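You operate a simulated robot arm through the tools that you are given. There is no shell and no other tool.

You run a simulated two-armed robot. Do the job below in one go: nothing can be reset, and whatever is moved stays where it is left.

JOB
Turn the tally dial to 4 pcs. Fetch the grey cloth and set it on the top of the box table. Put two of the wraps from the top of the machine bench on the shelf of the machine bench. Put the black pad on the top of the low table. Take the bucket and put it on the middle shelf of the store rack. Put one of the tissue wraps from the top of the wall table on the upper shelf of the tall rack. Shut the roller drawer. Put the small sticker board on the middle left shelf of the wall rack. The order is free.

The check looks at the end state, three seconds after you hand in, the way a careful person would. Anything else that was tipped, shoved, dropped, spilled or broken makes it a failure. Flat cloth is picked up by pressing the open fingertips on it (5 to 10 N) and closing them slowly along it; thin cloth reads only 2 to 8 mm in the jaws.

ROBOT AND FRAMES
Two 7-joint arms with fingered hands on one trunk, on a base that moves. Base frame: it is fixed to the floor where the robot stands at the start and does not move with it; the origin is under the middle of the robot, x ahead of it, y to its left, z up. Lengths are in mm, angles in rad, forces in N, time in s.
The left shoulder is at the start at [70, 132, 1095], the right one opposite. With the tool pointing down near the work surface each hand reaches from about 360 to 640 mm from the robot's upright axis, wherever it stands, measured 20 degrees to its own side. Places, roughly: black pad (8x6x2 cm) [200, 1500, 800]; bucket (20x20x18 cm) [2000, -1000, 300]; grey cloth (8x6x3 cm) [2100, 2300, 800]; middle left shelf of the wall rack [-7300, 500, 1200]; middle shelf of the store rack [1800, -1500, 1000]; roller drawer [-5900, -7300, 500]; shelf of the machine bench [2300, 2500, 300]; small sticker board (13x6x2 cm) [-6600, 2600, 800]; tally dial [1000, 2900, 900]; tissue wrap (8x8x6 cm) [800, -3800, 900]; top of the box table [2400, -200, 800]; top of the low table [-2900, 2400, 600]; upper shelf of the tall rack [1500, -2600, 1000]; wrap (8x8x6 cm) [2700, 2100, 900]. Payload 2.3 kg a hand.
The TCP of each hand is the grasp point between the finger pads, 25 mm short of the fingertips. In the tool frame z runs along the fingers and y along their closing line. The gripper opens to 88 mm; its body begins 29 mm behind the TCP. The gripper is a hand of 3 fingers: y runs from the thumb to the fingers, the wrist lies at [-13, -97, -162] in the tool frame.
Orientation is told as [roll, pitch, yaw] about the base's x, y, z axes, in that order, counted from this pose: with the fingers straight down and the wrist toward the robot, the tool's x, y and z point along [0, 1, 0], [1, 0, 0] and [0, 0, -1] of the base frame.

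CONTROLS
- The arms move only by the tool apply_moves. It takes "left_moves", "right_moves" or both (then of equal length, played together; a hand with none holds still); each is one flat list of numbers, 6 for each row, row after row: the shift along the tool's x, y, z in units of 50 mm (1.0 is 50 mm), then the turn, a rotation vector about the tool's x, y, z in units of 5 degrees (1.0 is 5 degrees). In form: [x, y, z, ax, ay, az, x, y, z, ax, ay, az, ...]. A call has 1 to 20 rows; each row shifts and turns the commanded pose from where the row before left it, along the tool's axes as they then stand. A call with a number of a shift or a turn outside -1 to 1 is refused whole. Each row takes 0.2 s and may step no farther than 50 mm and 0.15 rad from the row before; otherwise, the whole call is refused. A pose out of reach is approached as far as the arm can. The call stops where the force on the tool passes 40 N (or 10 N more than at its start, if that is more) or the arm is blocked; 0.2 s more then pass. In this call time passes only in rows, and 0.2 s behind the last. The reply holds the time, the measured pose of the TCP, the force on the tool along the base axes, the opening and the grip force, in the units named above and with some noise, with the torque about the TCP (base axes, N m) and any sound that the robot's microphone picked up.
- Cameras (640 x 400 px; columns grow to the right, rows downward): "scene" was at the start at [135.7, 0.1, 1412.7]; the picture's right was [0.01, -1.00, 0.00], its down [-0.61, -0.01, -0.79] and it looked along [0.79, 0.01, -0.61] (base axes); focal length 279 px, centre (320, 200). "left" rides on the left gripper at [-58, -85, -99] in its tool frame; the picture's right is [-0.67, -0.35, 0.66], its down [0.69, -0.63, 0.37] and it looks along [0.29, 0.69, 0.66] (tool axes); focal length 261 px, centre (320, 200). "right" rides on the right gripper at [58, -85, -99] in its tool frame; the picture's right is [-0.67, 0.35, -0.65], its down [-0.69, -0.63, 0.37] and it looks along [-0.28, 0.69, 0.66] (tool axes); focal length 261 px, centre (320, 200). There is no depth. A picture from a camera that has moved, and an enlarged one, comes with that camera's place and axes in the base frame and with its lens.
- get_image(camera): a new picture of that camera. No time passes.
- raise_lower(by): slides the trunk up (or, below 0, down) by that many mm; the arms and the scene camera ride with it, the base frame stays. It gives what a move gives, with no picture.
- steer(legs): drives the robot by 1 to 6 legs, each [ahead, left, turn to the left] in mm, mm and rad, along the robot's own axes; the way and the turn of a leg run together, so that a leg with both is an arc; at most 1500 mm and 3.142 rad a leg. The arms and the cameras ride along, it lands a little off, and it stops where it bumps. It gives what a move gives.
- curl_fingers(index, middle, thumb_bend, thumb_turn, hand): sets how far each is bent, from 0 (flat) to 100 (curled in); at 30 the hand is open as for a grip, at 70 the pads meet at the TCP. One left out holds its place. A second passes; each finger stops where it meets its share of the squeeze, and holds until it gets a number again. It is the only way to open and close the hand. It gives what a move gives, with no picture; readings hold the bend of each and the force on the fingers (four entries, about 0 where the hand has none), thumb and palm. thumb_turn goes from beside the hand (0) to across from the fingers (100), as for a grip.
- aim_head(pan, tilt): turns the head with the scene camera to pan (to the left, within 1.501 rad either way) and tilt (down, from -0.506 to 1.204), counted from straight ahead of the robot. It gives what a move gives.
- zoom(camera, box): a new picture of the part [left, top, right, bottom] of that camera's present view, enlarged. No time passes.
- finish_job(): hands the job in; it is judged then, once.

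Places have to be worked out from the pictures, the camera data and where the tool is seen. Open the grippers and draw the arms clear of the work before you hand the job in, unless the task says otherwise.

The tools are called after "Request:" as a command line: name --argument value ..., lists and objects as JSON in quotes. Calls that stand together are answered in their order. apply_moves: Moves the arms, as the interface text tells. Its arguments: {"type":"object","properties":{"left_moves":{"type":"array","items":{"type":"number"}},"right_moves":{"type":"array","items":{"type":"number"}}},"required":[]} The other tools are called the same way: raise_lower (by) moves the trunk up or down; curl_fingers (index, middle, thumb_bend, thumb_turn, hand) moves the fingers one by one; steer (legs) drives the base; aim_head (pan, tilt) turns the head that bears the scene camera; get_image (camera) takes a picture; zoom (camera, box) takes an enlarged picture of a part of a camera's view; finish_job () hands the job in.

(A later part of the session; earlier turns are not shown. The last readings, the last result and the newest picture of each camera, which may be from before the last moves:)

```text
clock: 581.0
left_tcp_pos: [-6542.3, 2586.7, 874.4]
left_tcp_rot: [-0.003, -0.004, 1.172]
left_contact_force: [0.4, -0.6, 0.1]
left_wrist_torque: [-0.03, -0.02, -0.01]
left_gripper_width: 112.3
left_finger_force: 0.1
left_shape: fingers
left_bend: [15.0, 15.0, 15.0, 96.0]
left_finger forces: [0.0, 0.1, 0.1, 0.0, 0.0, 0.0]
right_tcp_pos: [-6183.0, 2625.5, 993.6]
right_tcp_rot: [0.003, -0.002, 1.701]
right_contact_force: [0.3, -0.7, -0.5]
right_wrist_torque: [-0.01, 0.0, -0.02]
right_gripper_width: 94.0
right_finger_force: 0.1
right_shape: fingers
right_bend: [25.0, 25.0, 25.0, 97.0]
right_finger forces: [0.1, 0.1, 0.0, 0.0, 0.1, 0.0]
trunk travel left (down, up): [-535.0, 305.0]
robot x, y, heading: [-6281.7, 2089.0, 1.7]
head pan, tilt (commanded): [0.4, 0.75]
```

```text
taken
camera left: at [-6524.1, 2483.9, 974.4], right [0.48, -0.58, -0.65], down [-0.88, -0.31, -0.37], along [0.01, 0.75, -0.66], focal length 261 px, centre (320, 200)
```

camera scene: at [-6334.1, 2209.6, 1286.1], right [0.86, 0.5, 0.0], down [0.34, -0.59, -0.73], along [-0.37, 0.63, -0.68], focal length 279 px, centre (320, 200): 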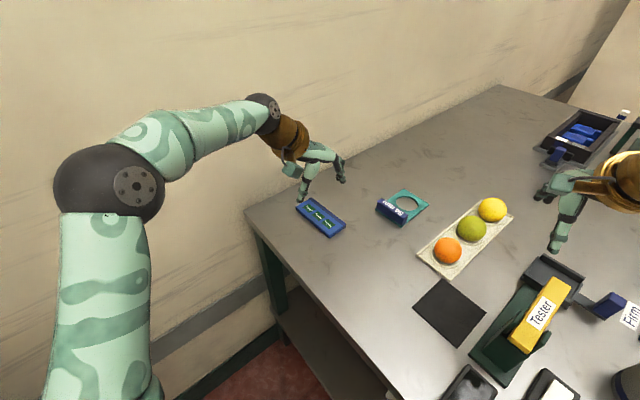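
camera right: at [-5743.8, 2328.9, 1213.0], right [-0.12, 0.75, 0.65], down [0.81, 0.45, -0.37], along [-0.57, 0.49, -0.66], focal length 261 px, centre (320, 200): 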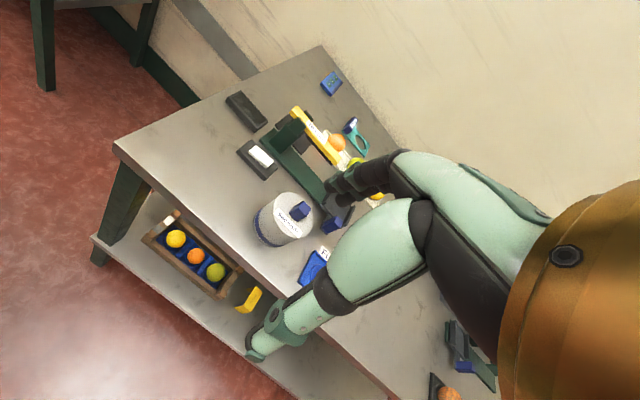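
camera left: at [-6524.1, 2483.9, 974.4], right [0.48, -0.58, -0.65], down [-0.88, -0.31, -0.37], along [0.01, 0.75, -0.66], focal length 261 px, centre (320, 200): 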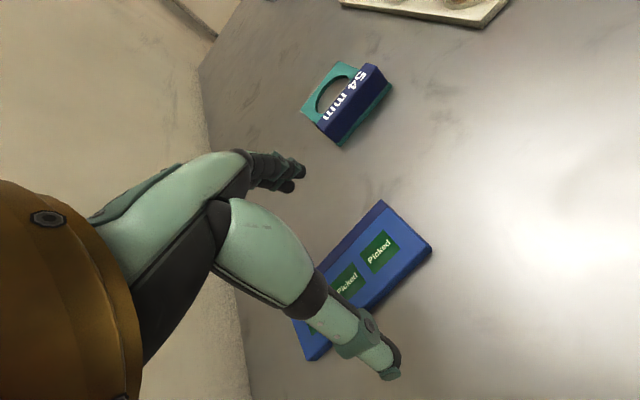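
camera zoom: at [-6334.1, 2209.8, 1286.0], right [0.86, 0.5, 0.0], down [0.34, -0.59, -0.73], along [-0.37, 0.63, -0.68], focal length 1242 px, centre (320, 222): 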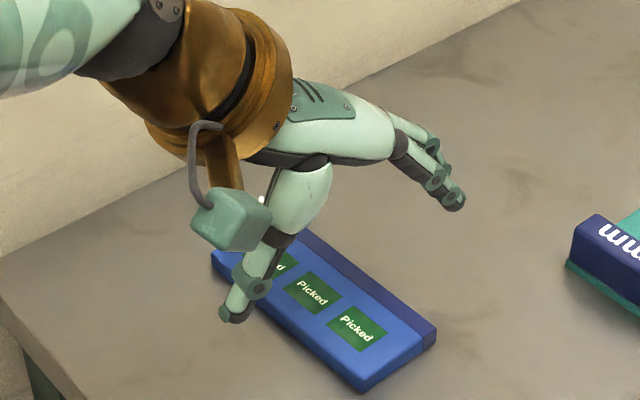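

The hand straddles the board. I lower 34 mm more and begin to close.

Request:
apply_moves --left_moves '[0, 0, 0.35, 0, 0, 0, 0, 0, 0.33, 0, 0, 0]'

Request:
curl_fingers --hand "left" --index 32 --middle 32 --thumb_bend 32 --thumb_turn 100

Request:
get_image --camera "left"

Request:
zoom --camera "scene" --box '[260, 150, 380, 240]'

```text
clock: 581.6
left_tcp_pos: [-6542.4, 2586.8, 840.9]
left_tcp_rot: [-0.005, -0.006, 1.169]
left_contact_force: [-0.1, -0.7, 0.0]
left_wrist_torque: [0.01, -0.01, 0.01]
left_gripper_width: 112.3
left_finger_force: 0.1
left_shape: fingers
left_bend: [15.0, 15.0, 15.0, 96.0]
left_finger forces: [0.0, 0.0, 0.1, 0.0, 0.0, 0.0]
right_tcp_pos: [-6181.6, 2623.8, 993.5]
right_tcp_rot: [0.004, -0.001, 1.699]
right_contact_force: [-0.1, 0.1, 0.2]
right_wrist_torque: [0.03, -0.01, -0.01]
right_gripper_width: 94.3
right_finger_force: 0.1
right_shape: fingers
right_bend: [25.0, 25.0, 25.0, 97.0]
right_finger forces: [0.0, 0.1, 0.0, 0.1, 0.1, 0.0]
trunk travel left (down, up): [-535.0, 305.0]
robot x, y, heading: [-6286.9, 2089.8, 1.705]
head pan, tilt (commanded): [0.4, 0.75]
```

```text
clock: 582.6
left_tcp_pos: [-6541.7, 2585.7, 841.5]
left_tcp_rot: [-0.005, -0.006, 1.171]
left_contact_force: [-0.7, -0.3, -0.1]
left_wrist_torque: [0.01, -0.02, -0.01]
left_gripper_width: 81.3
left_finger_force: 0.2
left_shape: fingers
left_bend: [32.0, 32.0, 32.0, 98.0]
left_finger forces: [0.0, 0.0, 0.1, 0.1, 0.0, 0.1]
right_tcp_pos: [-6181.9, 2624.9, 992.6]
right_tcp_rot: [0.004, 0.0, 1.699]
right_contact_force: [-1.0, -1.1, -1.0]
right_wrist_torque: [-0.01, -0.03, 0.04]
right_gripper_width: 94.2
right_finger_force: 0.1
right_shape: fingers
right_bend: [25.0, 25.0, 25.0, 97.0]
right_finger forces: [0.1, 0.1, 0.1, 0.1, 0.1, 0.1]
trunk travel left (down, up): [-535.0, 305.0]
robot x, y, heading: [-6282.7, 2088.0, 1.703]
head pan, tilt (commanded): [0.4, 0.75]
```

```text
taken
camera left: at [-6523.6, 2483.6, 940.9], right [0.48, -0.58, -0.65], down [-0.87, -0.31, -0.37], along [0.01, 0.75, -0.66], focal length 261 px, centre (320, 200)
```

left: 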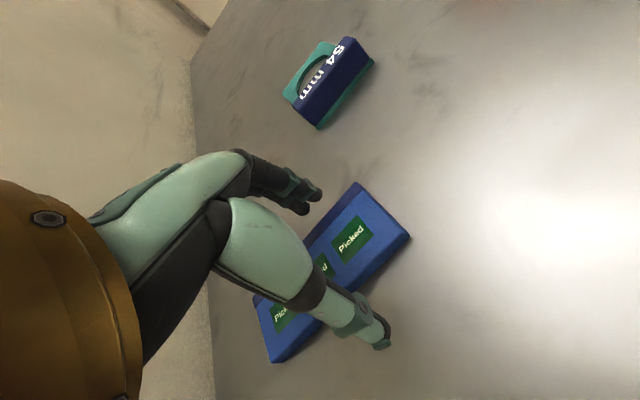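

```text
4.44 times, centred on (320, 195) of scene
camera zoom: at [-6333.7, 2209.2, 1286.1], right [0.86, 0.5, 0.0], down [0.34, -0.59, -0.73], along [-0.37, 0.63, -0.68], focal length 1242 px, centre (320, 222)
```

zoom: 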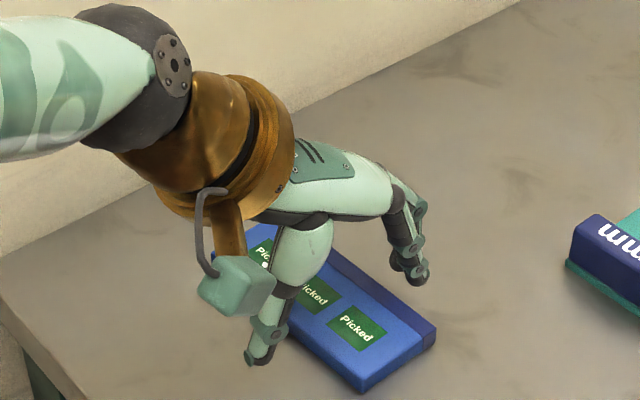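

Thumb and fingers are evenly placed on both sides. I lower 7 mm and close further.

Request:
apply_moves --left_moves '[0, 0, 0.15, 0, 0, 0]'

Request:
curl_fingers --hand "left" --index 43 --middle 43 --thumb_bend 43

Request:
get_image --camera "left"

```text
clock: 583.0
left_tcp_pos: [-6541.3, 2586.8, 833.6]
left_tcp_rot: [-0.004, -0.004, 1.169]
left_contact_force: [0.6, 0.3, 0.7]
left_wrist_torque: [-0.03, 0.02, 0.01]
left_gripper_width: 81.2
left_finger_force: 0.0
left_shape: fingers
left_bend: [32.0, 32.0, 32.0, 98.0]
left_finger forces: [0.0, 0.0, 0.0, 0.0, 0.1, 0.1]
right_tcp_pos: [-6182.5, 2624.8, 993.0]
right_tcp_rot: [0.004, 0.001, 1.701]
right_contact_force: [0.0, 0.6, -0.3]
right_wrist_torque: [-0.05, 0.0, 0.0]
right_gripper_width: 94.0
right_finger_force: 0.1
right_shape: fingers
right_bend: [25.0, 25.0, 25.0, 97.0]
right_finger forces: [0.1, 0.0, 0.0, 0.0, 0.0, 0.0]
trunk travel left (down, up): [-535.0, 305.0]
robot x, y, heading: [-6283.1, 2087.5, 1.703]
head pan, tilt (commanded): [0.4, 0.75]
```

```text
clock: 584.0
left_tcp_pos: [-6541.7, 2587.7, 834.2]
left_tcp_rot: [-0.005, -0.005, 1.17]
left_contact_force: [0.1, 0.6, 0.1]
left_wrist_torque: [0.05, 0.01, 0.0]
left_gripper_width: 58.1
left_finger_force: 0.8
left_shape: fingers
left_bend: [42.0, 43.0, 43.0, 99.0]
left_finger forces: [0.4, 0.0, 0.0, 0.1, 0.1, 0.1]
right_tcp_pos: [-6182.3, 2624.4, 994.6]
right_tcp_rot: [0.004, -0.001, 1.699]
right_contact_force: [0.0, 0.4, -0.3]
right_wrist_torque: [-0.01, 0.01, 0.0]
right_gripper_width: 94.0
right_finger_force: 0.1
right_shape: fingers
right_bend: [25.0, 25.0, 25.0, 97.0]
right_finger forces: [0.1, 0.0, 0.0, 0.0, 0.1, 0.0]
trunk travel left (down, up): [-535.0, 305.0]
robot x, y, heading: [-6283.6, 2084.3, 1.7]
head pan, tilt (commanded): [0.4, 0.75]
```

```text
taken
camera left: at [-6523.4, 2483.3, 933.6], right [0.48, -0.58, -0.65], down [-0.87, -0.31, -0.37], along [0.01, 0.75, -0.66], focal length 261 px, centre (320, 200)
```

left: 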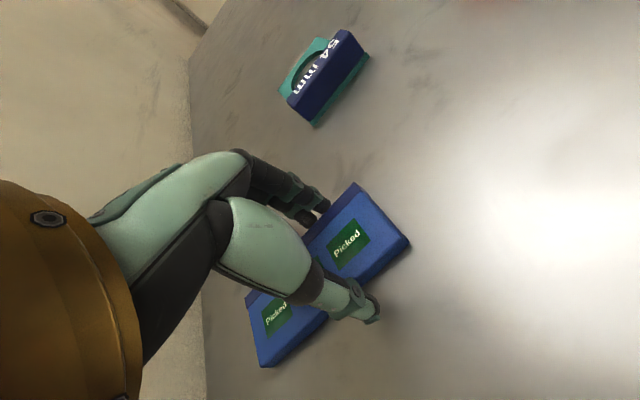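

Just in contact at width 58. I tighten to 50 and then 54.

Request:
curl_fingers --hand "left" --index 50 --middle 50 --thumb_bend 50

Request:
curl_fingers --hand "left" --index 55 --middle 55 --thumb_bend 54

Request:
apply_moves --left_moves '[0, 0, -0.15, 0, 0, 0, 0, 0, -0.15, 0, 0, 0]'

Request:
get_image --camera "left"

Request:
zoom --camera "scene" --box '[260, 150, 380, 240]'

```text
clock: 585.0
left_tcp_pos: [-6540.9, 2585.9, 833.7]
left_tcp_rot: [-0.005, -0.004, 1.17]
left_contact_force: [1.1, 0.6, 1.1]
left_wrist_torque: [0.0, 0.04, 0.03]
left_gripper_width: 47.1
left_finger_force: 2.2
left_shape: fingers
left_bend: [48.0, 48.0, 48.0, 100.0]
left_finger forces: [1.4, 1.2, 0.0, 0.1, 2.1, 0.0]
right_tcp_pos: [-6182.9, 2624.6, 994.0]
right_tcp_rot: [0.004, 0.001, 1.7]
right_contact_force: [0.0, -0.1, 0.7]
right_wrist_torque: [0.0, -0.02, 0.01]
right_gripper_width: 94.1
right_finger_force: 0.1
right_shape: fingers
right_bend: [25.0, 25.0, 25.0, 97.0]
right_finger forces: [0.0, 0.0, 0.0, 0.0, 0.0, 0.0]
trunk travel left (down, up): [-535.0, 305.0]
robot x, y, heading: [-6286.9, 2090.0, 1.701]
head pan, tilt (commanded): [0.4, 0.75]
```

```text
clock: 586.0
left_tcp_pos: [-6540.7, 2585.5, 834.7]
left_tcp_rot: [-0.005, -0.005, 1.169]
left_contact_force: [1.0, 1.3, 1.1]
left_wrist_torque: [0.02, 0.03, -0.02]
left_gripper_width: 45.7
left_finger_force: 5.8
left_shape: fingers
left_bend: [50.0, 51.0, 48.0, 100.0]
left_finger forces: [3.2, 3.4, 0.0, 0.0, 5.4, 0.1]
right_tcp_pos: [-6181.8, 2624.3, 993.5]
right_tcp_rot: [0.004, 0.001, 1.697]
right_contact_force: [0.0, -0.3, -0.1]
right_wrist_torque: [-0.01, -0.02, 0.01]
right_gripper_width: 94.4
right_finger_force: 0.1
right_shape: fingers
right_bend: [25.0, 25.0, 25.0, 97.0]
right_finger forces: [0.0, 0.0, 0.0, 0.0, 0.0, 0.1]
trunk travel left (down, up): [-535.0, 305.0]
robot x, y, heading: [-6284.0, 2087.4, 1.701]
head pan, tilt (commanded): [0.4, 0.75]
```

```text
clock: 586.6
left_tcp_pos: [-6543.9, 2585.0, 850.6]
left_tcp_rot: [-0.005, -0.003, 1.17]
left_contact_force: [0.5, 0.3, -0.5]
left_wrist_torque: [0.0, 0.03, 0.0]
left_gripper_width: 32.2
left_finger_force: 0.0
left_shape: fingers
left_bend: [55.0, 55.0, 54.0, 100.0]
left_finger forces: [0.0, 0.0, 0.0, 0.1, 0.0, 0.1]
right_tcp_pos: [-6182.1, 2624.7, 993.5]
right_tcp_rot: [0.004, 0.0, 1.7]
right_contact_force: [0.0, -0.1, 0.3]
right_wrist_torque: [-0.02, -0.01, -0.02]
right_gripper_width: 93.9
right_finger_force: 0.1
right_shape: fingers
right_bend: [25.0, 25.0, 25.0, 97.0]
right_finger forces: [0.0, 0.0, 0.1, 0.0, 0.0, 0.1]
trunk travel left (down, up): [-535.0, 305.0]
robot x, y, heading: [-6284.1, 2087.8, 1.7]
head pan, tilt (commanded): [0.4, 0.75]
```

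```text
taken
camera left: at [-6524.0, 2482.9, 949.1], right [0.48, -0.58, -0.65], down [-0.88, -0.31, -0.37], along [0.01, 0.75, -0.66], focal length 261 px, centre (320, 200)
```

left: 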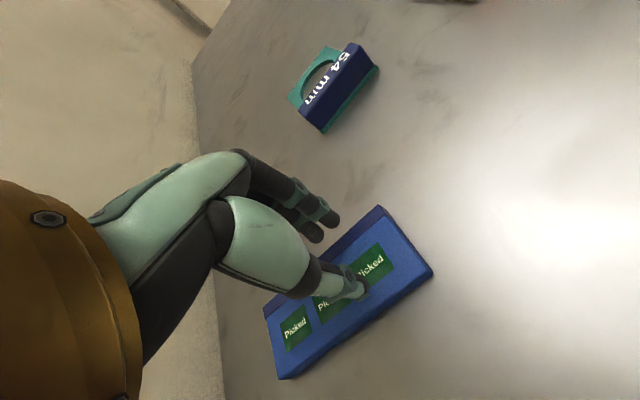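

```text
4.44 times, centred on (320, 195) of scene
camera zoom: at [-6333.6, 2209.0, 1286.1], right [0.86, 0.5, 0.0], down [0.34, -0.59, -0.73], along [-0.37, 0.63, -0.68], focal length 1242 px, centre (320, 222)
```

zoom: 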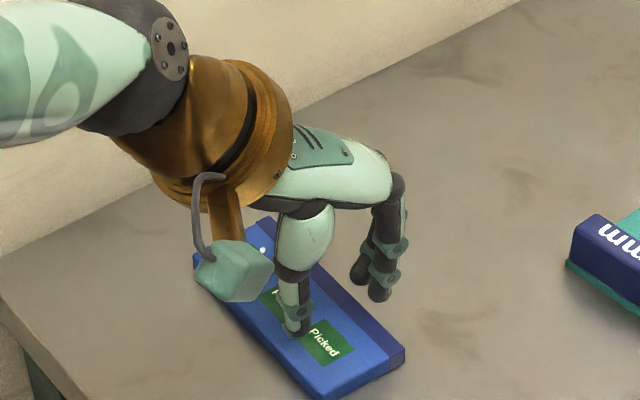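

The fingers were too high and slid up over the board's edge, shifting it a little. I open, raise, and re-measure.

Request:
apply_moves --left_moves '[0, 0, -0.5, 0, 0, 0]'

Request:
curl_fingers --hand "left" --index 15 --middle 15 --thumb_bend 15

Request:
zoom --camera "scene" --box '[260, 150, 380, 240]'

Request:
get_image --camera "left"

```text
clock: 587.0
left_tcp_pos: [-6542.3, 2584.9, 874.0]
left_tcp_rot: [-0.002, -0.006, 1.17]
left_contact_force: [0.0, -0.7, 0.7]
left_wrist_torque: [-0.04, -0.04, 0.0]
left_gripper_width: 32.3
left_finger_force: 0.0
left_shape: fingers
left_bend: [55.0, 55.0, 54.0, 100.0]
left_finger forces: [0.0, 0.0, 0.0, 0.0, 0.0, 0.1]
right_tcp_pos: [-6182.4, 2624.4, 993.4]
right_tcp_rot: [0.005, -0.002, 1.7]
right_contact_force: [0.5, -0.4, -0.5]
right_wrist_torque: [0.0, -0.02, 0.0]
right_gripper_width: 93.9
right_finger_force: 0.0
right_shape: fingers
right_bend: [25.0, 25.0, 25.0, 97.0]
right_finger forces: [0.0, 0.0, 0.0, 0.0, 0.0, 0.0]
trunk travel left (down, up): [-535.0, 305.0]
robot x, y, heading: [-6286.4, 2088.6, 1.703]
head pan, tilt (commanded): [0.4, 0.75]
```

```text
clock: 588.0
left_tcp_pos: [-6542.1, 2585.7, 875.0]
left_tcp_rot: [-0.007, -0.006, 1.171]
left_contact_force: [0.6, -0.7, 0.7]
left_wrist_torque: [-0.01, 0.04, -0.04]
left_gripper_width: 112.2
left_finger_force: 0.1
left_shape: fingers
left_bend: [15.0, 15.0, 15.0, 96.0]
left_finger forces: [0.1, 0.0, 0.1, 0.1, 0.0, 0.0]
right_tcp_pos: [-6181.3, 2625.5, 993.4]
right_tcp_rot: [0.003, 0.001, 1.7]
right_contact_force: [-0.7, 0.0, 0.0]
right_wrist_torque: [-0.01, 0.0, -0.02]
right_gripper_width: 94.2
right_finger_force: 0.1
right_shape: fingers
right_bend: [25.0, 25.0, 25.0, 97.0]
right_finger forces: [0.1, 0.0, 0.1, 0.0, 0.0, 0.0]
trunk travel left (down, up): [-535.0, 305.0]
robot x, y, heading: [-6285.5, 2089.2, 1.702]
head pan, tilt (commanded): [0.4, 0.75]
```

```text
4.44 times, centred on (320, 195) of scene
camera zoom: at [-6333.6, 2209.1, 1286.1], right [0.86, 0.5, 0.0], down [0.34, -0.59, -0.73], along [-0.37, 0.63, -0.68], focal length 1242 px, centre (320, 222)
```

zoom: 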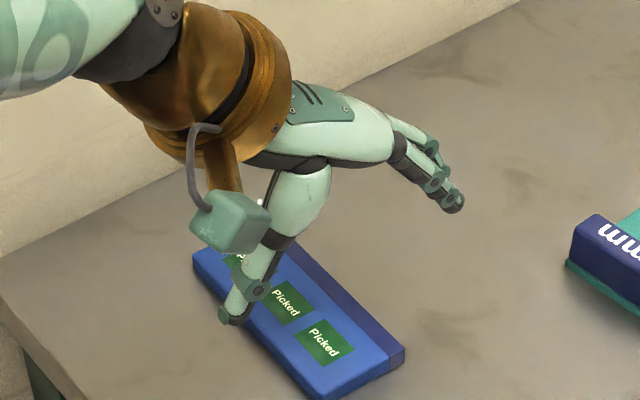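

```text
taken
camera left: at [-6524.1, 2483.0, 973.6], right [0.48, -0.58, -0.65], down [-0.87, -0.31, -0.37], along [0.01, 0.75, -0.66], focal length 261 px, centre (320, 200)
```

left: 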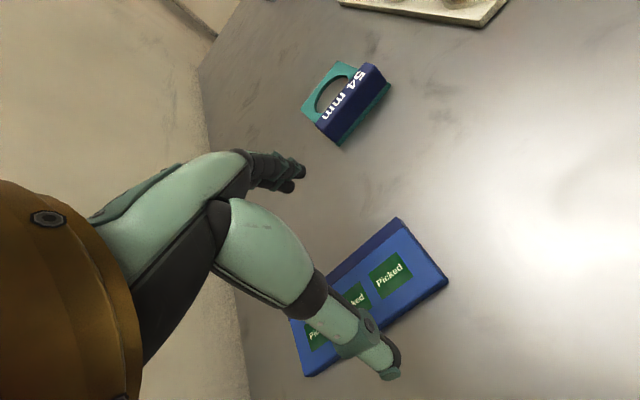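

The board moved about 20 mm toward the thumb side; its new centre is near [-6569,2584]. I shift over it and feel down to the table with the fingers at 30.

Request:
apply_moves --left_moves '[0.24, -0.24, 0, 0, 0, 0, 0, 0, 0.4, 0, 0, 0, 0, 0, 0.4, 0, 0, 0]'

Request:
curl_fingers --hand "left" --index 29 --middle 29 --thumb_bend 29

Request:
apply_moves --left_moves '[0, 0, 0.1, 0, 0, 0]'

Request:
apply_moves --left_moves '[0, 0, 0.08, 0, 0, 0]'

Request:
apply_moves --left_moves '[0, 0, 0.08, 0, 0, 0]'

Request:
zoom --camera "scene" --box '[260, 150, 380, 240]'

```text
clock: 588.8
left_tcp_pos: [-6558.1, 2579.6, 834.0]
left_tcp_rot: [-0.005, -0.004, 1.168]
left_contact_force: [0.2, 0.1, -0.9]
left_wrist_torque: [-0.01, 0.02, -0.02]
left_gripper_width: 112.2
left_finger_force: 0.0
left_shape: fingers
left_bend: [15.0, 15.0, 15.0, 96.0]
left_finger forces: [0.1, 0.0, 0.0, 0.0, 0.1, 0.0]
right_tcp_pos: [-6183.3, 2624.5, 993.1]
right_tcp_rot: [0.004, 0.0, 1.697]
right_contact_force: [-0.1, -0.3, 0.1]
right_wrist_torque: [-0.01, 0.0, -0.01]
right_gripper_width: 94.0
right_finger_force: 0.1
right_shape: fingers
right_bend: [25.0, 25.0, 25.0, 97.0]
right_finger forces: [0.0, 0.1, 0.0, 0.1, 0.0, 0.0]
trunk travel left (down, up): [-535.0, 305.0]
robot x, y, heading: [-6285.8, 2088.8, 1.699]
head pan, tilt (commanded): [0.4, 0.75]
```

```text
clock: 589.8
left_tcp_pos: [-6558.6, 2579.2, 833.5]
left_tcp_rot: [-0.006, -0.005, 1.171]
left_contact_force: [-0.4, -0.1, 0.2]
left_wrist_torque: [0.01, 0.03, -0.02]
left_gripper_width: 89.1
left_finger_force: 0.2
left_shape: fingers
left_bend: [28.0, 28.0, 28.0, 97.0]
left_finger forces: [0.0, 0.0, 0.1, 0.0, 0.0, 0.0]
right_tcp_pos: [-6183.1, 2624.6, 992.1]
right_tcp_rot: [0.003, 0.001, 1.698]
right_contact_force: [0.7, 0.0, 0.2]
right_wrist_torque: [0.01, 0.0, 0.0]
right_gripper_width: 94.0
right_finger_force: 0.0
right_shape: fingers
right_bend: [25.0, 25.0, 25.0, 97.0]
right_finger forces: [0.0, 0.1, 0.1, 0.1, 0.0, 0.1]
trunk travel left (down, up): [-535.0, 305.0]
robot x, y, heading: [-6282.0, 2088.2, 1.694]
head pan, tilt (commanded): [0.4, 0.75]
```

```text
clock: 590.2
left_tcp_pos: [-6558.1, 2579.2, 829.2]
left_tcp_rot: [-0.004, -0.006, 1.17]
left_contact_force: [0.9, 0.2, -0.2]
left_wrist_torque: [-0.01, 0.0, -0.01]
left_gripper_width: 89.1
left_finger_force: 0.0
left_shape: fingers
left_bend: [28.0, 28.0, 28.0, 97.0]
left_finger forces: [0.0, 0.0, 0.0, 0.0, 0.1, 0.0]
right_tcp_pos: [-6182.7, 2624.0, 993.8]
right_tcp_rot: [0.002, 0.0, 1.7]
right_contact_force: [-0.5, 0.2, 0.2]
right_wrist_torque: [-0.01, 0.0, -0.02]
right_gripper_width: 94.3
right_finger_force: 0.0
right_shape: fingers
right_bend: [25.0, 25.0, 25.0, 97.0]
right_finger forces: [0.1, 0.1, 0.1, 0.0, 0.1, 0.1]
trunk travel left (down, up): [-535.0, 305.0]
robot x, y, heading: [-6282.5, 2088.2, 1.702]
head pan, tilt (commanded): [0.4, 0.75]
```

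```text
clock: 590.6
left_tcp_pos: [-6557.6, 2580.6, 825.7]
left_tcp_rot: [-0.003, -0.006, 1.169]
left_contact_force: [1.7, -0.4, 0.5]
left_wrist_torque: [0.01, 0.0, -0.03]
left_gripper_width: 89.5
left_finger_force: 0.1
left_shape: fingers
left_bend: [28.0, 28.0, 28.0, 97.0]
left_finger forces: [0.0, 0.0, 0.0, 0.1, 0.0, 0.0]
right_tcp_pos: [-6182.1, 2624.8, 994.1]
right_tcp_rot: [0.004, 0.001, 1.7]
right_contact_force: [0.1, -0.1, -1.1]
right_wrist_torque: [0.04, 0.03, 0.0]
right_gripper_width: 94.4
right_finger_force: 0.1
right_shape: fingers
right_bend: [25.0, 25.0, 25.0, 97.0]
right_finger forces: [0.0, 0.0, 0.0, 0.0, 0.0, 0.0]
trunk travel left (down, up): [-535.0, 305.0]
robot x, y, heading: [-6284.5, 2088.5, 1.7]
head pan, tilt (commanded): [0.4, 0.75]
```

```text
clock: 591.0
left_tcp_pos: [-6556.9, 2578.1, 823.9]
left_tcp_rot: [0.0, -0.009, 1.171]
left_contact_force: [-1.1, -1.8, 8.9]
left_wrist_torque: [0.45, -0.07, 0.04]
left_gripper_width: 89.1
left_finger_force: 3.8
left_shape: fingers
left_bend: [28.0, 28.0, 28.0, 97.0]
left_finger forces: [0.0, 8.4, 0.0, 0.0, 0.2, 0.0]
right_tcp_pos: [-6182.5, 2622.4, 996.6]
right_tcp_rot: [0.003, -0.002, 1.7]
right_contact_force: [-0.4, -0.5, 0.4]
right_wrist_torque: [-0.01, 0.0, -0.02]
right_gripper_width: 94.2
right_finger_force: 0.0
right_shape: fingers
right_bend: [25.0, 25.0, 25.0, 97.0]
right_finger forces: [0.0, 0.0, 0.0, 0.0, 0.1, 0.0]
trunk travel left (down, up): [-535.0, 305.0]
robot x, y, heading: [-6282.4, 2089.2, 1.702]
head pan, tilt (commanded): [0.4, 0.75]
```

```text
4.44 times, centred on (320, 195) of scene
camera zoom: at [-6333.1, 2206.2, 1286.6], right [0.86, 0.5, 0.0], down [0.34, -0.59, -0.73], along [-0.37, 0.63, -0.68], focal length 1242 px, centre (320, 222)
```

zoom: 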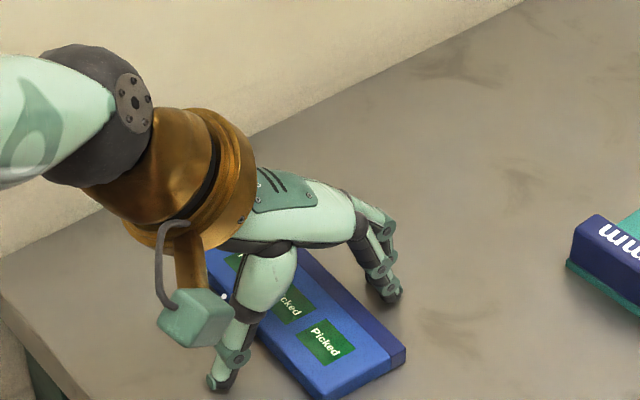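

Table contact comes at TCP z≈824.5. I raise 4 mm and close in stages, keeping the fingertips just at table level this time.

Request:
apply_moves --left_moves '[0, 0, -0.12, 0, 0, 0]'

Request:
curl_fingers --hand "left" --index 40 --middle 40 --thumb_bend 40

Request:
curl_fingers --hand "left" --index 46 --middle 46 --thumb_bend 46

Request:
get_image --camera "left"

Request:
zoom --camera "scene" --box '[260, 150, 380, 240]'

```text
clock: 591.4
left_tcp_pos: [-6557.2, 2580.8, 826.7]
left_tcp_rot: [-0.005, -0.001, 1.168]
left_contact_force: [-0.5, -0.2, -0.1]
left_wrist_torque: [-0.02, -0.01, 0.0]
left_gripper_width: 88.9
left_finger_force: 0.0
left_shape: fingers
left_bend: [28.0, 28.0, 28.0, 97.0]
left_finger forces: [0.1, 0.0, 0.1, 0.0, 0.0, 0.0]
right_tcp_pos: [-6182.1, 2625.4, 993.2]
right_tcp_rot: [0.004, 0.0, 1.698]
right_contact_force: [-0.5, -0.8, -0.1]
right_wrist_torque: [0.01, -0.02, 0.0]
right_gripper_width: 94.2
right_finger_force: 0.0
right_shape: fingers
right_bend: [25.0, 25.0, 25.0, 97.0]
right_finger forces: [0.0, 0.0, 0.0, 0.0, 0.0, 0.0]
trunk travel left (down, up): [-535.0, 305.0]
robot x, y, heading: [-6284.3, 2088.1, 1.701]
head pan, tilt (commanded): [0.4, 0.75]
```

```text
clock: 592.4
left_tcp_pos: [-6557.5, 2579.9, 828.1]
left_tcp_rot: [-0.004, -0.005, 1.17]
left_contact_force: [1.2, 1.3, 2.9]
left_wrist_torque: [0.13, -0.04, -0.02]
left_gripper_width: 64.2
left_finger_force: 1.6
left_shape: fingers
left_bend: [40.0, 39.0, 40.0, 99.0]
left_finger forces: [0.0, 2.7, 0.1, 0.1, 0.0, 0.0]
right_tcp_pos: [-6182.9, 2624.0, 993.7]
right_tcp_rot: [0.005, -0.003, 1.7]
right_contact_force: [0.6, 0.4, 1.2]
right_wrist_torque: [-0.01, 0.0, 0.01]
right_gripper_width: 94.1
right_finger_force: 0.1
right_shape: fingers
right_bend: [25.0, 25.0, 25.0, 97.0]
right_finger forces: [0.0, 0.1, 0.0, 0.0, 0.0, 0.0]
trunk travel left (down, up): [-535.0, 305.0]
robot x, y, heading: [-6284.9, 2083.7, 1.696]
head pan, tilt (commanded): [0.4, 0.75]
```

```text
clock: 593.4
left_tcp_pos: [-6557.3, 2578.3, 828.3]
left_tcp_rot: [-0.003, -0.006, 1.169]
left_contact_force: [0.2, 2.6, 7.5]
left_wrist_torque: [0.38, -0.09, 0.06]
left_gripper_width: 51.8
left_finger_force: 3.7
left_shape: fingers
left_bend: [45.0, 42.0, 46.0, 99.0]
left_finger forces: [0.6, 7.8, 0.0, 0.0, 0.0, 0.0]
right_tcp_pos: [-6181.1, 2622.7, 994.1]
right_tcp_rot: [0.005, -0.001, 1.697]
right_contact_force: [-0.1, 0.5, 0.1]
right_wrist_torque: [0.04, -0.01, 0.05]
right_gripper_width: 94.1
right_finger_force: 0.1
right_shape: fingers
right_bend: [25.0, 25.0, 25.0, 97.0]
right_finger forces: [0.0, 0.0, 0.1, 0.0, 0.0, 0.0]
trunk travel left (down, up): [-535.0, 305.0]
robot x, y, heading: [-6284.7, 2092.0, 1.698]
head pan, tilt (commanded): [0.4, 0.75]
```

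```text
taken
camera left: at [-6538.2, 2476.4, 927.5], right [0.48, -0.58, -0.66], down [-0.88, -0.31, -0.37], along [0.01, 0.75, -0.66], focal length 261 px, centre (320, 200)
```

left: 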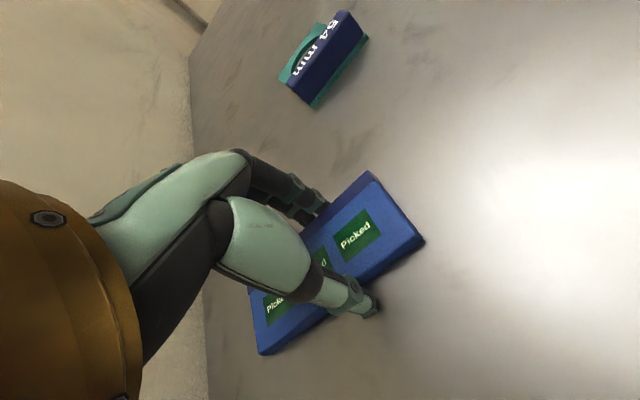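

```text
4.44 times, centred on (320, 195) of scene
camera zoom: at [-6332.4, 2208.1, 1286.3], right [0.86, 0.5, 0.0], down [0.34, -0.59, -0.73], along [-0.37, 0.63, -0.68], focal length 1242 px, centre (320, 222)
```

zoom: 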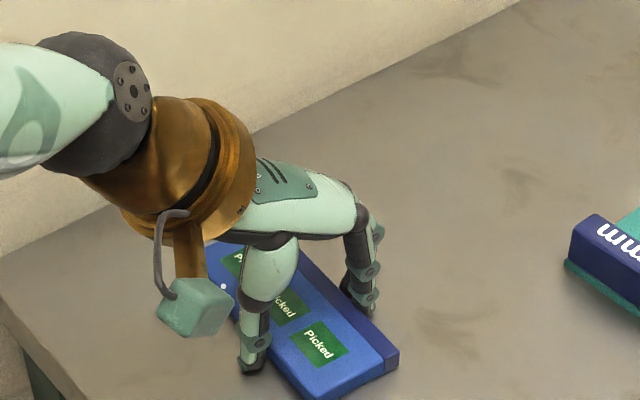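

The fingers are low beside the board now. I close further to 52 to make firm contact.

Request:
curl_fingers --hand "left" --index 52 --middle 52 --thumb_bend 52

Request:
zoom --camera "left" --box '[220, 140, 460, 380]'

```text
clock: 594.4
left_tcp_pos: [-6555.3, 2579.3, 829.4]
left_tcp_rot: [-0.002, -0.008, 1.169]
left_contact_force: [1.5, 4.6, 10.5]
left_wrist_torque: [0.6, -0.1, 0.0]
left_gripper_width: 46.3
left_finger_force: 9.1
left_shape: fingers
left_bend: [48.0, 45.0, 48.0, 100.0]
left_finger forces: [2.8, 12.9, 0.1, 0.0, 2.9, 0.0]
right_tcp_pos: [-6180.1, 2623.7, 993.8]
right_tcp_rot: [0.003, -0.002, 1.698]
right_contact_force: [0.4, 0.1, -0.1]
right_wrist_torque: [-0.02, 0.0, -0.03]
right_gripper_width: 94.1
right_finger_force: 0.1
right_shape: fingers
right_bend: [25.0, 25.0, 25.0, 97.0]
right_finger forces: [0.0, 0.0, 0.0, 0.0, 0.0, 0.2]
trunk travel left (down, up): [-535.0, 305.0]
robot x, y, heading: [-6285.2, 2089.6, 1.7]
head pan, tilt (commanded): [0.4, 0.75]
```

```text
1.67 times, centred on (340, 260) of left
camera zoom: at [-6537.7, 2476.1, 927.8], right [0.48, -0.58, -0.66], down [-0.88, -0.31, -0.37], along [0.01, 0.75, -0.66], focal length 434 px, centre (287, 100)
```

zoom: 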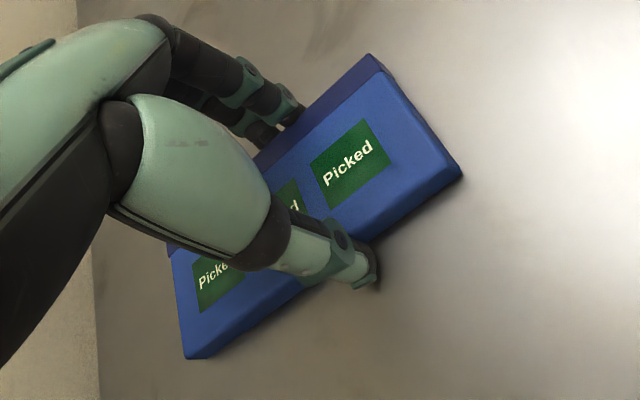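

Contact on all digits, the middle fingertip also on the table. I lift 3 mm and tighten to 57, then test-lift.

Request:
apply_moves --left_moves '[0, 0, -0.06, 0, 0, 0]'

Request:
curl_fingers --hand "left" --index 57 --middle 57 --thumb_bend 56

Request:
apply_moves --left_moves '[0, 0, -0.1, 0, 0, 0, 0, 0, -0.1, 0, 0, 0]'

Request:
zoom --camera "left" --box '[220, 140, 460, 380]'

Request:
zoom --camera "scene" --box '[260, 150, 380, 240]'

```text
clock: 594.8
left_tcp_pos: [-6557.5, 2579.0, 828.9]
left_tcp_rot: [-0.005, 0.0, 1.167]
left_contact_force: [1.0, 0.8, 1.8]
left_wrist_torque: [0.14, -0.05, -0.01]
left_gripper_width: 46.2
left_finger_force: 5.9
left_shape: fingers
left_bend: [48.0, 48.0, 48.0, 100.0]
left_finger forces: [2.3, 4.8, 0.0, 0.0, 3.8, 0.0]
right_tcp_pos: [-6182.6, 2624.8, 994.7]
right_tcp_rot: [0.005, -0.005, 1.701]
right_contact_force: [-0.2, -0.2, 0.5]
right_wrist_torque: [-0.01, -0.01, 0.0]
right_gripper_width: 94.0
right_finger_force: 0.0
right_shape: fingers
right_bend: [25.0, 25.0, 25.0, 97.0]
right_finger forces: [0.0, 0.1, 0.0, 0.0, 0.1, 0.0]
trunk travel left (down, up): [-535.0, 305.0]
robot x, y, heading: [-6282.4, 2088.5, 1.7]
head pan, tilt (commanded): [0.4, 0.75]
```

```text
clock: 595.8
left_tcp_pos: [-6558.3, 2578.9, 831.6]
left_tcp_rot: [-0.005, -0.004, 1.17]
left_contact_force: [-0.1, -0.1, 0.3]
left_wrist_torque: [-0.02, 0.02, -0.02]
left_gripper_width: 45.2
left_finger_force: 7.4
left_shape: fingers
left_bend: [50.0, 51.0, 48.0, 100.0]
left_finger forces: [3.5, 4.0, 0.1, 0.0, 7.7, 0.1]
right_tcp_pos: [-6181.8, 2624.0, 993.0]
right_tcp_rot: [0.002, -0.001, 1.699]
right_contact_force: [0.2, 1.0, -0.2]
right_wrist_torque: [-0.02, -0.02, 0.0]
right_gripper_width: 93.9
right_finger_force: 0.0
right_shape: fingers
right_bend: [25.0, 25.0, 25.0, 97.0]
right_finger forces: [0.1, 0.1, 0.0, 0.0, 0.0, 0.1]
trunk travel left (down, up): [-535.0, 305.0]
robot x, y, heading: [-6282.6, 2090.0, 1.698]
head pan, tilt (commanded): [0.4, 0.75]
```

```text
clock: 596.4
left_tcp_pos: [-6557.6, 2579.4, 841.0]
left_tcp_rot: [-0.006, -0.004, 1.169]
left_contact_force: [0.1, 0.4, -1.6]
left_wrist_torque: [0.0, -0.07, 0.04]
left_gripper_width: 45.4
left_finger_force: 7.7
left_shape: fingers
left_bend: [50.0, 51.0, 48.0, 100.0]
left_finger forces: [3.5, 3.8, 0.0, 0.0, 7.4, 0.0]
right_tcp_pos: [-6182.8, 2625.1, 993.3]
right_tcp_rot: [0.004, 0.0, 1.698]
right_contact_force: [0.1, 1.3, -0.9]
right_wrist_torque: [-0.01, 0.05, -0.03]
right_gripper_width: 94.1
right_finger_force: 0.2
right_shape: fingers
right_bend: [25.0, 25.0, 25.0, 97.0]
right_finger forces: [0.0, 0.0, 0.1, 0.0, 0.0, 0.1]
trunk travel left (down, up): [-535.0, 305.0]
robot x, y, heading: [-6285.2, 2087.6, 1.697]
head pan, tilt (commanded): [0.4, 0.75]
```

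```text
1.67 times, centred on (340, 260) of left
camera zoom: at [-6539.3, 2477.1, 939.7], right [0.48, -0.58, -0.65], down [-0.87, -0.31, -0.37], along [0.01, 0.75, -0.66], focal length 434 px, centre (287, 100)
```

zoom: 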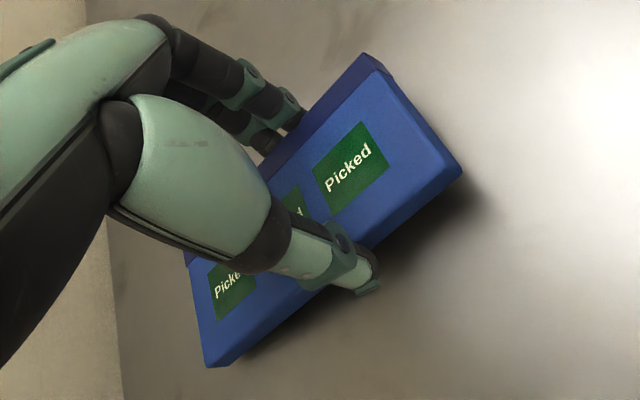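

```text
4.44 times, centred on (320, 195) of scene
camera zoom: at [-6333.9, 2209.5, 1286.0], right [0.86, 0.5, 0.0], down [0.34, -0.59, -0.73], along [-0.37, 0.63, -0.68], focal length 1242 px, centre (320, 222)
```

zoom: 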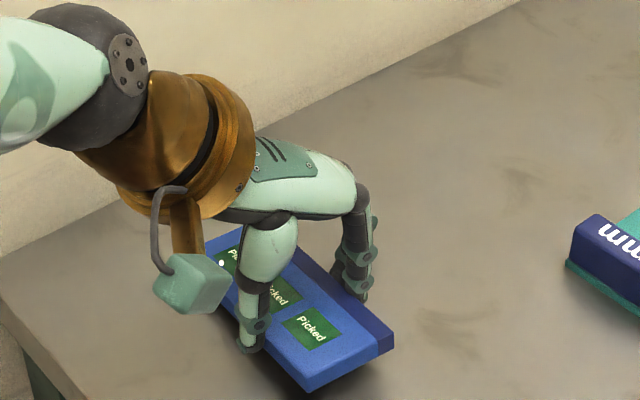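

The board lifts with the hand. I firm the grip a little, raise the trunk, and retrace my way out of the gap.

Request:
curl_fingers --hand "left" --index 62 --middle 62 --thumb_bend 60

Request:
raise_lower --by 200

Request:
steer --legs '[[-105, -160, 0], [-110, -180, 0]]'

Request:
get_image --camera "left"

Request:
get_image --camera "scene"

```text
clock: 597.4
left_tcp_pos: [-6558.0, 2578.7, 839.8]
left_tcp_rot: [-0.006, -0.004, 1.169]
left_contact_force: [-0.2, -0.2, -1.4]
left_wrist_torque: [0.01, -0.04, -0.01]
left_gripper_width: 44.9
left_finger_force: 12.0
left_shape: fingers
left_bend: [52.0, 54.0, 47.0, 100.0]
left_finger forces: [5.8, 6.1, 0.0, 0.1, 11.8, 0.1]
right_tcp_pos: [-6182.3, 2625.4, 994.3]
right_tcp_rot: [0.003, 0.0, 1.699]
right_contact_force: [1.0, 0.2, 0.0]
right_wrist_torque: [0.02, -0.02, -0.02]
right_gripper_width: 94.1
right_finger_force: 0.1
right_shape: fingers
right_bend: [25.0, 25.0, 25.0, 97.0]
right_finger forces: [0.0, 0.0, 0.1, 0.0, 0.1, 0.0]
trunk travel left (down, up): [-535.0, 305.0]
robot x, y, heading: [-6282.5, 2086.4, 1.698]
head pan, tilt (commanded): [0.4, 0.75]
```

```text
clock: 599.6
left_tcp_pos: [-6558.3, 2580.4, 1040.5]
left_tcp_rot: [-0.006, -0.005, 1.169]
left_contact_force: [0.2, 0.3, -2.0]
left_wrist_torque: [-0.03, -0.03, 0.01]
left_gripper_width: 45.0
left_finger_force: 11.8
left_shape: fingers
left_bend: [52.0, 54.0, 47.0, 100.0]
left_finger forces: [5.8, 6.0, 0.1, 0.0, 11.9, 0.1]
right_tcp_pos: [-6182.5, 2625.2, 1193.0]
right_tcp_rot: [0.004, 0.0, 1.7]
right_contact_force: [-0.4, 0.2, 1.2]
right_wrist_torque: [0.02, -0.03, 0.01]
right_gripper_width: 94.0
right_finger_force: 0.1
right_shape: fingers
right_bend: [25.0, 25.0, 25.0, 97.0]
right_finger forces: [0.0, 0.0, 0.1, 0.0, 0.0, 0.1]
trunk travel left (down, up): [-735.0, 105.0]
robot x, y, heading: [-6286.9, 2090.6, 1.696]
head pan, tilt (commanded): [0.4, 0.75]
```

```text
clock: 602.4
left_tcp_pos: [-6195.4, 2411.6, 1039.7]
left_tcp_rot: [-0.008, -0.004, 1.173]
left_contact_force: [0.1, 0.1, -0.9]
left_wrist_torque: [-0.01, -0.03, 0.01]
left_gripper_width: 45.0
left_finger_force: 11.8
left_shape: fingers
left_bend: [52.0, 54.0, 47.0, 100.0]
left_finger forces: [5.7, 6.0, 0.0, 0.1, 11.7, 0.0]
right_tcp_pos: [-5820.7, 2458.8, 1192.5]
right_tcp_rot: [0.001, 0.0, 1.7]
right_contact_force: [-1.5, 0.1, -0.1]
right_wrist_torque: [-0.04, -0.04, 0.01]
right_gripper_width: 93.8
right_finger_force: 0.1
right_shape: fingers
right_bend: [25.0, 25.0, 25.0, 97.0]
right_finger forces: [0.0, 0.0, 0.1, 0.0, 0.1, 0.0]
trunk travel left (down, up): [-735.0, 105.0]
robot x, y, heading: [-5919.0, 1919.9, 1.699]
head pan, tilt (commanded): [0.4, 0.75]
```

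```text
taken
camera left: at [-6177.5, 2309.1, 1138.5], right [0.49, -0.58, -0.65], down [-0.87, -0.31, -0.37], along [0.01, 0.75, -0.66], focal length 261 px, centre (320, 200)
```

left: 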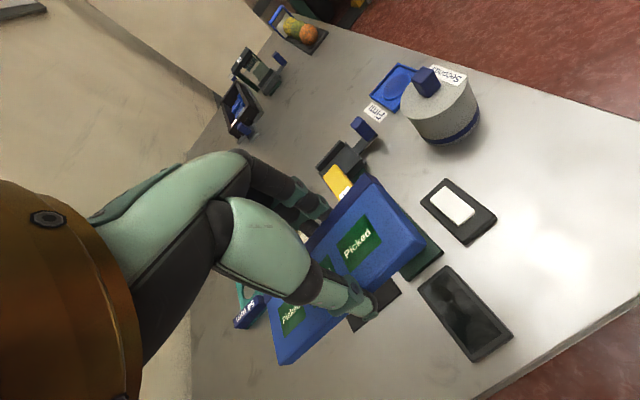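

```text
taken
camera scene: at [-5972.5, 2042.3, 1485.8], right [0.86, 0.51, 0.0], down [0.35, -0.59, -0.73], along [-0.37, 0.63, -0.68], focal length 279 px, centre (320, 200)
```

scene: 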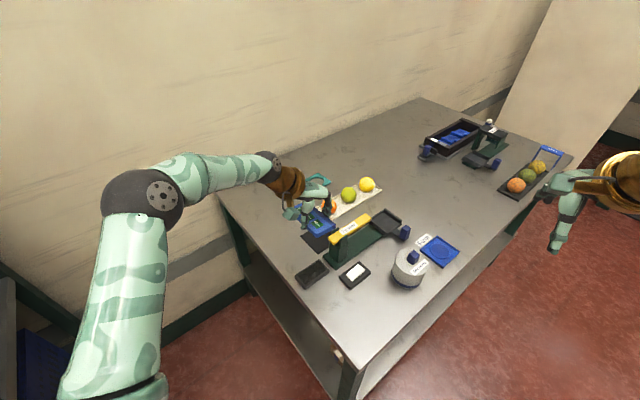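

The board is secure. I back away from the table, turn to face the far wall, and strafe left along the wall rack.

Request:
steer --legs '[[-350, 0, 0], [0, 0, 1.07], [0, 750, 0]]'

Request:
aim_head --pan 0.3 --tilt 0.25

Request:
get_image --camera "scene"

```text
clock: 611.0
left_tcp_pos: [-6713.2, 869.0, 1038.9]
left_tcp_rot: [-0.004, -0.003, 2.236]
left_contact_force: [0.0, 0.2, -1.5]
left_wrist_torque: [0.04, 0.01, 0.0]
left_gripper_width: 44.6
left_finger_force: 11.6
left_shape: fingers
left_bend: [53.0, 55.0, 47.0, 100.0]
left_finger forces: [5.7, 6.0, 0.0, 0.0, 11.6, 0.0]
right_tcp_pos: [-6571.3, 1218.3, 1192.9]
right_tcp_rot: [0.005, 0.001, 2.765]
right_contact_force: [1.0, 0.3, 1.0]
right_wrist_torque: [-0.02, -0.01, -0.01]
right_gripper_width: 93.9
right_finger_force: 0.1
right_shape: fingers
right_bend: [25.0, 25.0, 25.0, 97.0]
right_finger forces: [0.0, 0.0, 0.0, 0.1, 0.1, 0.1]
trunk travel left (down, up): [-735.0, 105.0]
robot x, y, heading: [-6150.3, 869.5, 2.765]
head pan, tilt (commanded): [0.4, 0.75]
```

```text
clock: 612.0
left_tcp_pos: [-6713.7, 867.9, 1040.5]
left_tcp_rot: [-0.005, -0.004, 2.235]
left_contact_force: [-0.2, 1.1, -1.1]
left_wrist_torque: [0.0, -0.03, 0.02]
left_gripper_width: 44.6
left_finger_force: 11.8
left_shape: fingers
left_bend: [53.0, 55.0, 47.0, 100.0]
left_finger forces: [5.7, 5.9, 0.0, 0.0, 11.6, 0.1]
right_tcp_pos: [-6571.3, 1218.1, 1193.1]
right_tcp_rot: [0.003, 0.001, 2.765]
right_contact_force: [-0.6, -0.5, 0.0]
right_wrist_torque: [-0.01, -0.03, 0.02]
right_gripper_width: 94.3
right_finger_force: 0.0
right_shape: fingers
right_bend: [25.0, 25.0, 25.0, 97.0]
right_finger forces: [0.0, 0.0, 0.1, 0.1, 0.0, 0.0]
trunk travel left (down, up): [-735.0, 105.0]
robot x, y, heading: [-6151.4, 869.8, 2.763]
head pan, tilt (commanded): [0.3, 0.25]
```

```text
taken
camera scene: at [-6292.9, 894.3, 1531.0], right [0.08, 1.0, 0.0], down [0.25, -0.02, -0.97], along [-0.97, 0.07, -0.25], focal length 279 px, centre (320, 200)
```

scene: 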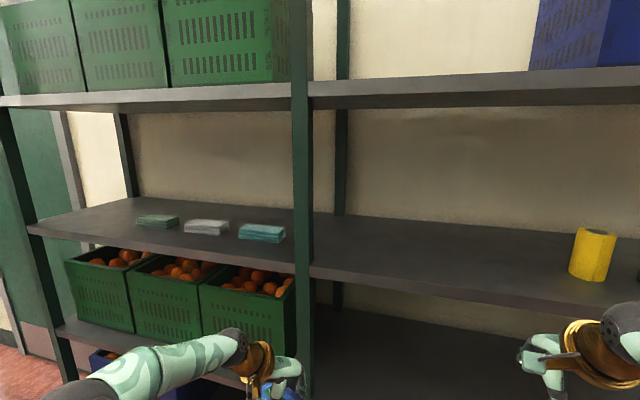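

The left bay's middle shelf has three small cloth stacks on it, with free room to the left of them. I zoom in and measure the shelf by moving the trunk.

Request:
zoom --camera "scene" --box '[20, 170, 320, 310]'

Request:
raise_lower --by 100

Request:
zoom --camera "scene" --box '[20, 170, 320, 310]'

```text
2.13 times, centred on (170, 240) of scene
camera zoom: at [-6292.9, 894.3, 1531.0], right [0.08, 1.0, 0.0], down [0.25, -0.02, -0.97], along [-0.97, 0.07, -0.25], focal length 596 px, centre (640, 115)
```

zoom: 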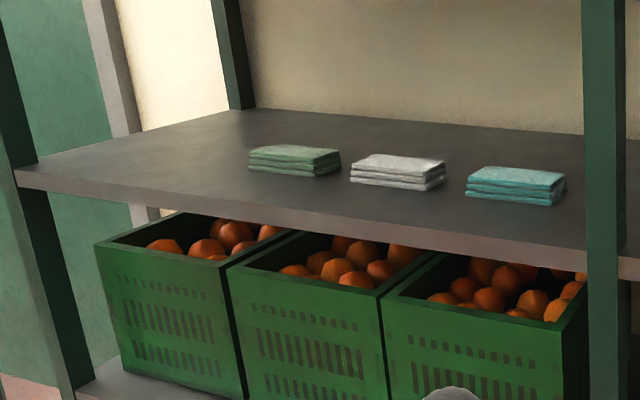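

```text
clock: 613.3
left_tcp_pos: [-6712.3, 867.4, 1141.4]
left_tcp_rot: [-0.005, -0.003, 2.236]
left_contact_force: [0.2, 0.3, -1.4]
left_wrist_torque: [0.02, -0.02, -0.01]
left_gripper_width: 44.8
left_finger_force: 11.5
left_shape: fingers
left_bend: [53.0, 55.0, 47.0, 100.0]
left_finger forces: [5.8, 6.0, 0.0, 0.1, 11.7, 0.0]
right_tcp_pos: [-6570.9, 1218.2, 1293.6]
right_tcp_rot: [0.002, -0.001, 2.766]
right_contact_force: [-0.1, -0.7, 0.6]
right_wrist_torque: [0.03, 0.0, 0.01]
right_gripper_width: 94.0
right_finger_force: 0.1
right_shape: fingers
right_bend: [25.0, 25.0, 25.0, 97.0]
right_finger forces: [0.1, 0.1, 0.0, 0.1, 0.0, 0.1]
trunk travel left (down, up): [-835.0, 5.0]
robot x, y, heading: [-6148.9, 869.3, 2.766]
head pan, tilt (commanded): [0.3, 0.25]
```

```text
2.13 times, centred on (170, 240) of scene
camera zoom: at [-6293.0, 894.4, 1631.1], right [0.08, 1.0, 0.0], down [0.25, -0.02, -0.97], along [-0.97, 0.07, -0.25], focal length 596 px, centre (640, 115)
```

zoom: 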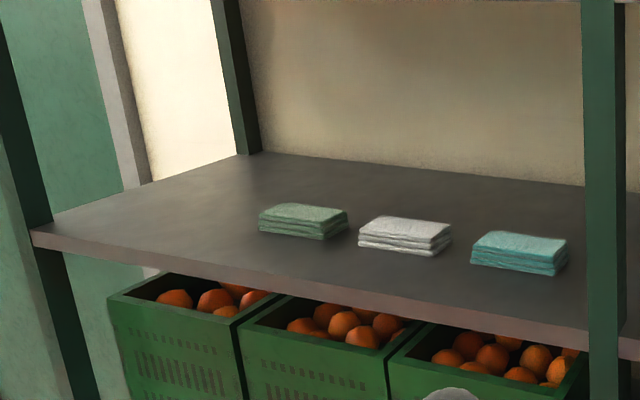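

The shelf is z≈1205, its front 722 mm ahead, with about 360 mm free at the left of the stacks. I turn the hand back so the board lies along the shelf and raise it 140 mm.

Request:
apply_moves --left_moves '[0, 0, -0.45, 0, 0, -1, 0, 0, -0.45, 0, 0, -1, 0, 0, -0.45, 0, 0, -1, 0, 0, -0.45, 0, 0, -1, 0, 0, -0.45, 0, 0, -1, 0, 0, -0.45, 0, 0, -1]'

Request:
get_image --camera "left"

Request:
get_image --camera "scene"

```text
clock: 614.7
left_tcp_pos: [-6713.7, 866.9, 1276.5]
left_tcp_rot: [-0.005, -0.001, 2.761]
left_contact_force: [-0.4, 0.1, -1.3]
left_wrist_torque: [0.06, 0.02, 0.01]
left_gripper_width: 44.7
left_finger_force: 11.3
left_shape: fingers
left_bend: [53.0, 55.0, 47.0, 100.0]
left_finger forces: [5.8, 5.9, 0.0, 0.1, 11.7, 0.1]
right_tcp_pos: [-6570.9, 1219.4, 1293.6]
right_tcp_rot: [0.005, 0.001, 2.765]
right_contact_force: [-0.1, 0.2, -0.2]
right_wrist_torque: [-0.02, -0.02, -0.01]
right_gripper_width: 93.9
right_finger_force: 0.0
right_shape: fingers
right_bend: [25.0, 25.0, 25.0, 97.0]
right_finger forces: [0.0, 0.0, 0.0, 0.0, 0.1, 0.0]
trunk travel left (down, up): [-835.0, 5.0]
robot x, y, heading: [-6153.3, 872.5, 2.766]
head pan, tilt (commanded): [0.3, 0.25]
```

```text
taken
camera left: at [-6614.0, 888.0, 1375.4], right [0.57, 0.5, -0.65], down [0.33, -0.87, -0.37], along [-0.75, 0.0, -0.66], focal length 261 px, centre (320, 200)
```

left: 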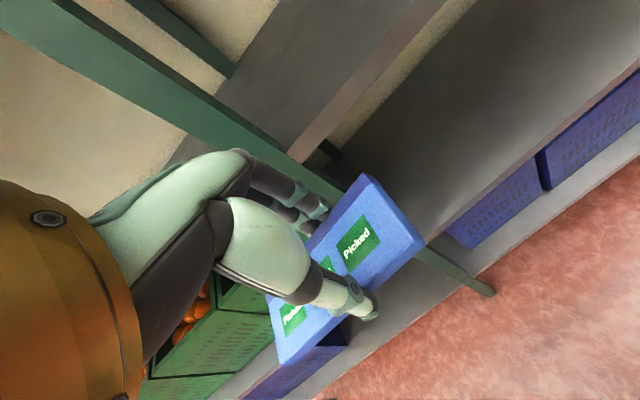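

```text
taken
camera scene: at [-6292.1, 895.1, 1631.2], right [0.08, 1.0, 0.0], down [0.25, -0.02, -0.97], along [-0.97, 0.07, -0.25], focal length 279 px, centre (320, 200)
```

scene: 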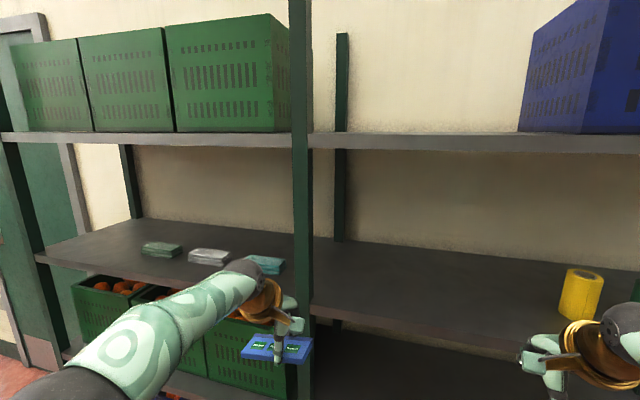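

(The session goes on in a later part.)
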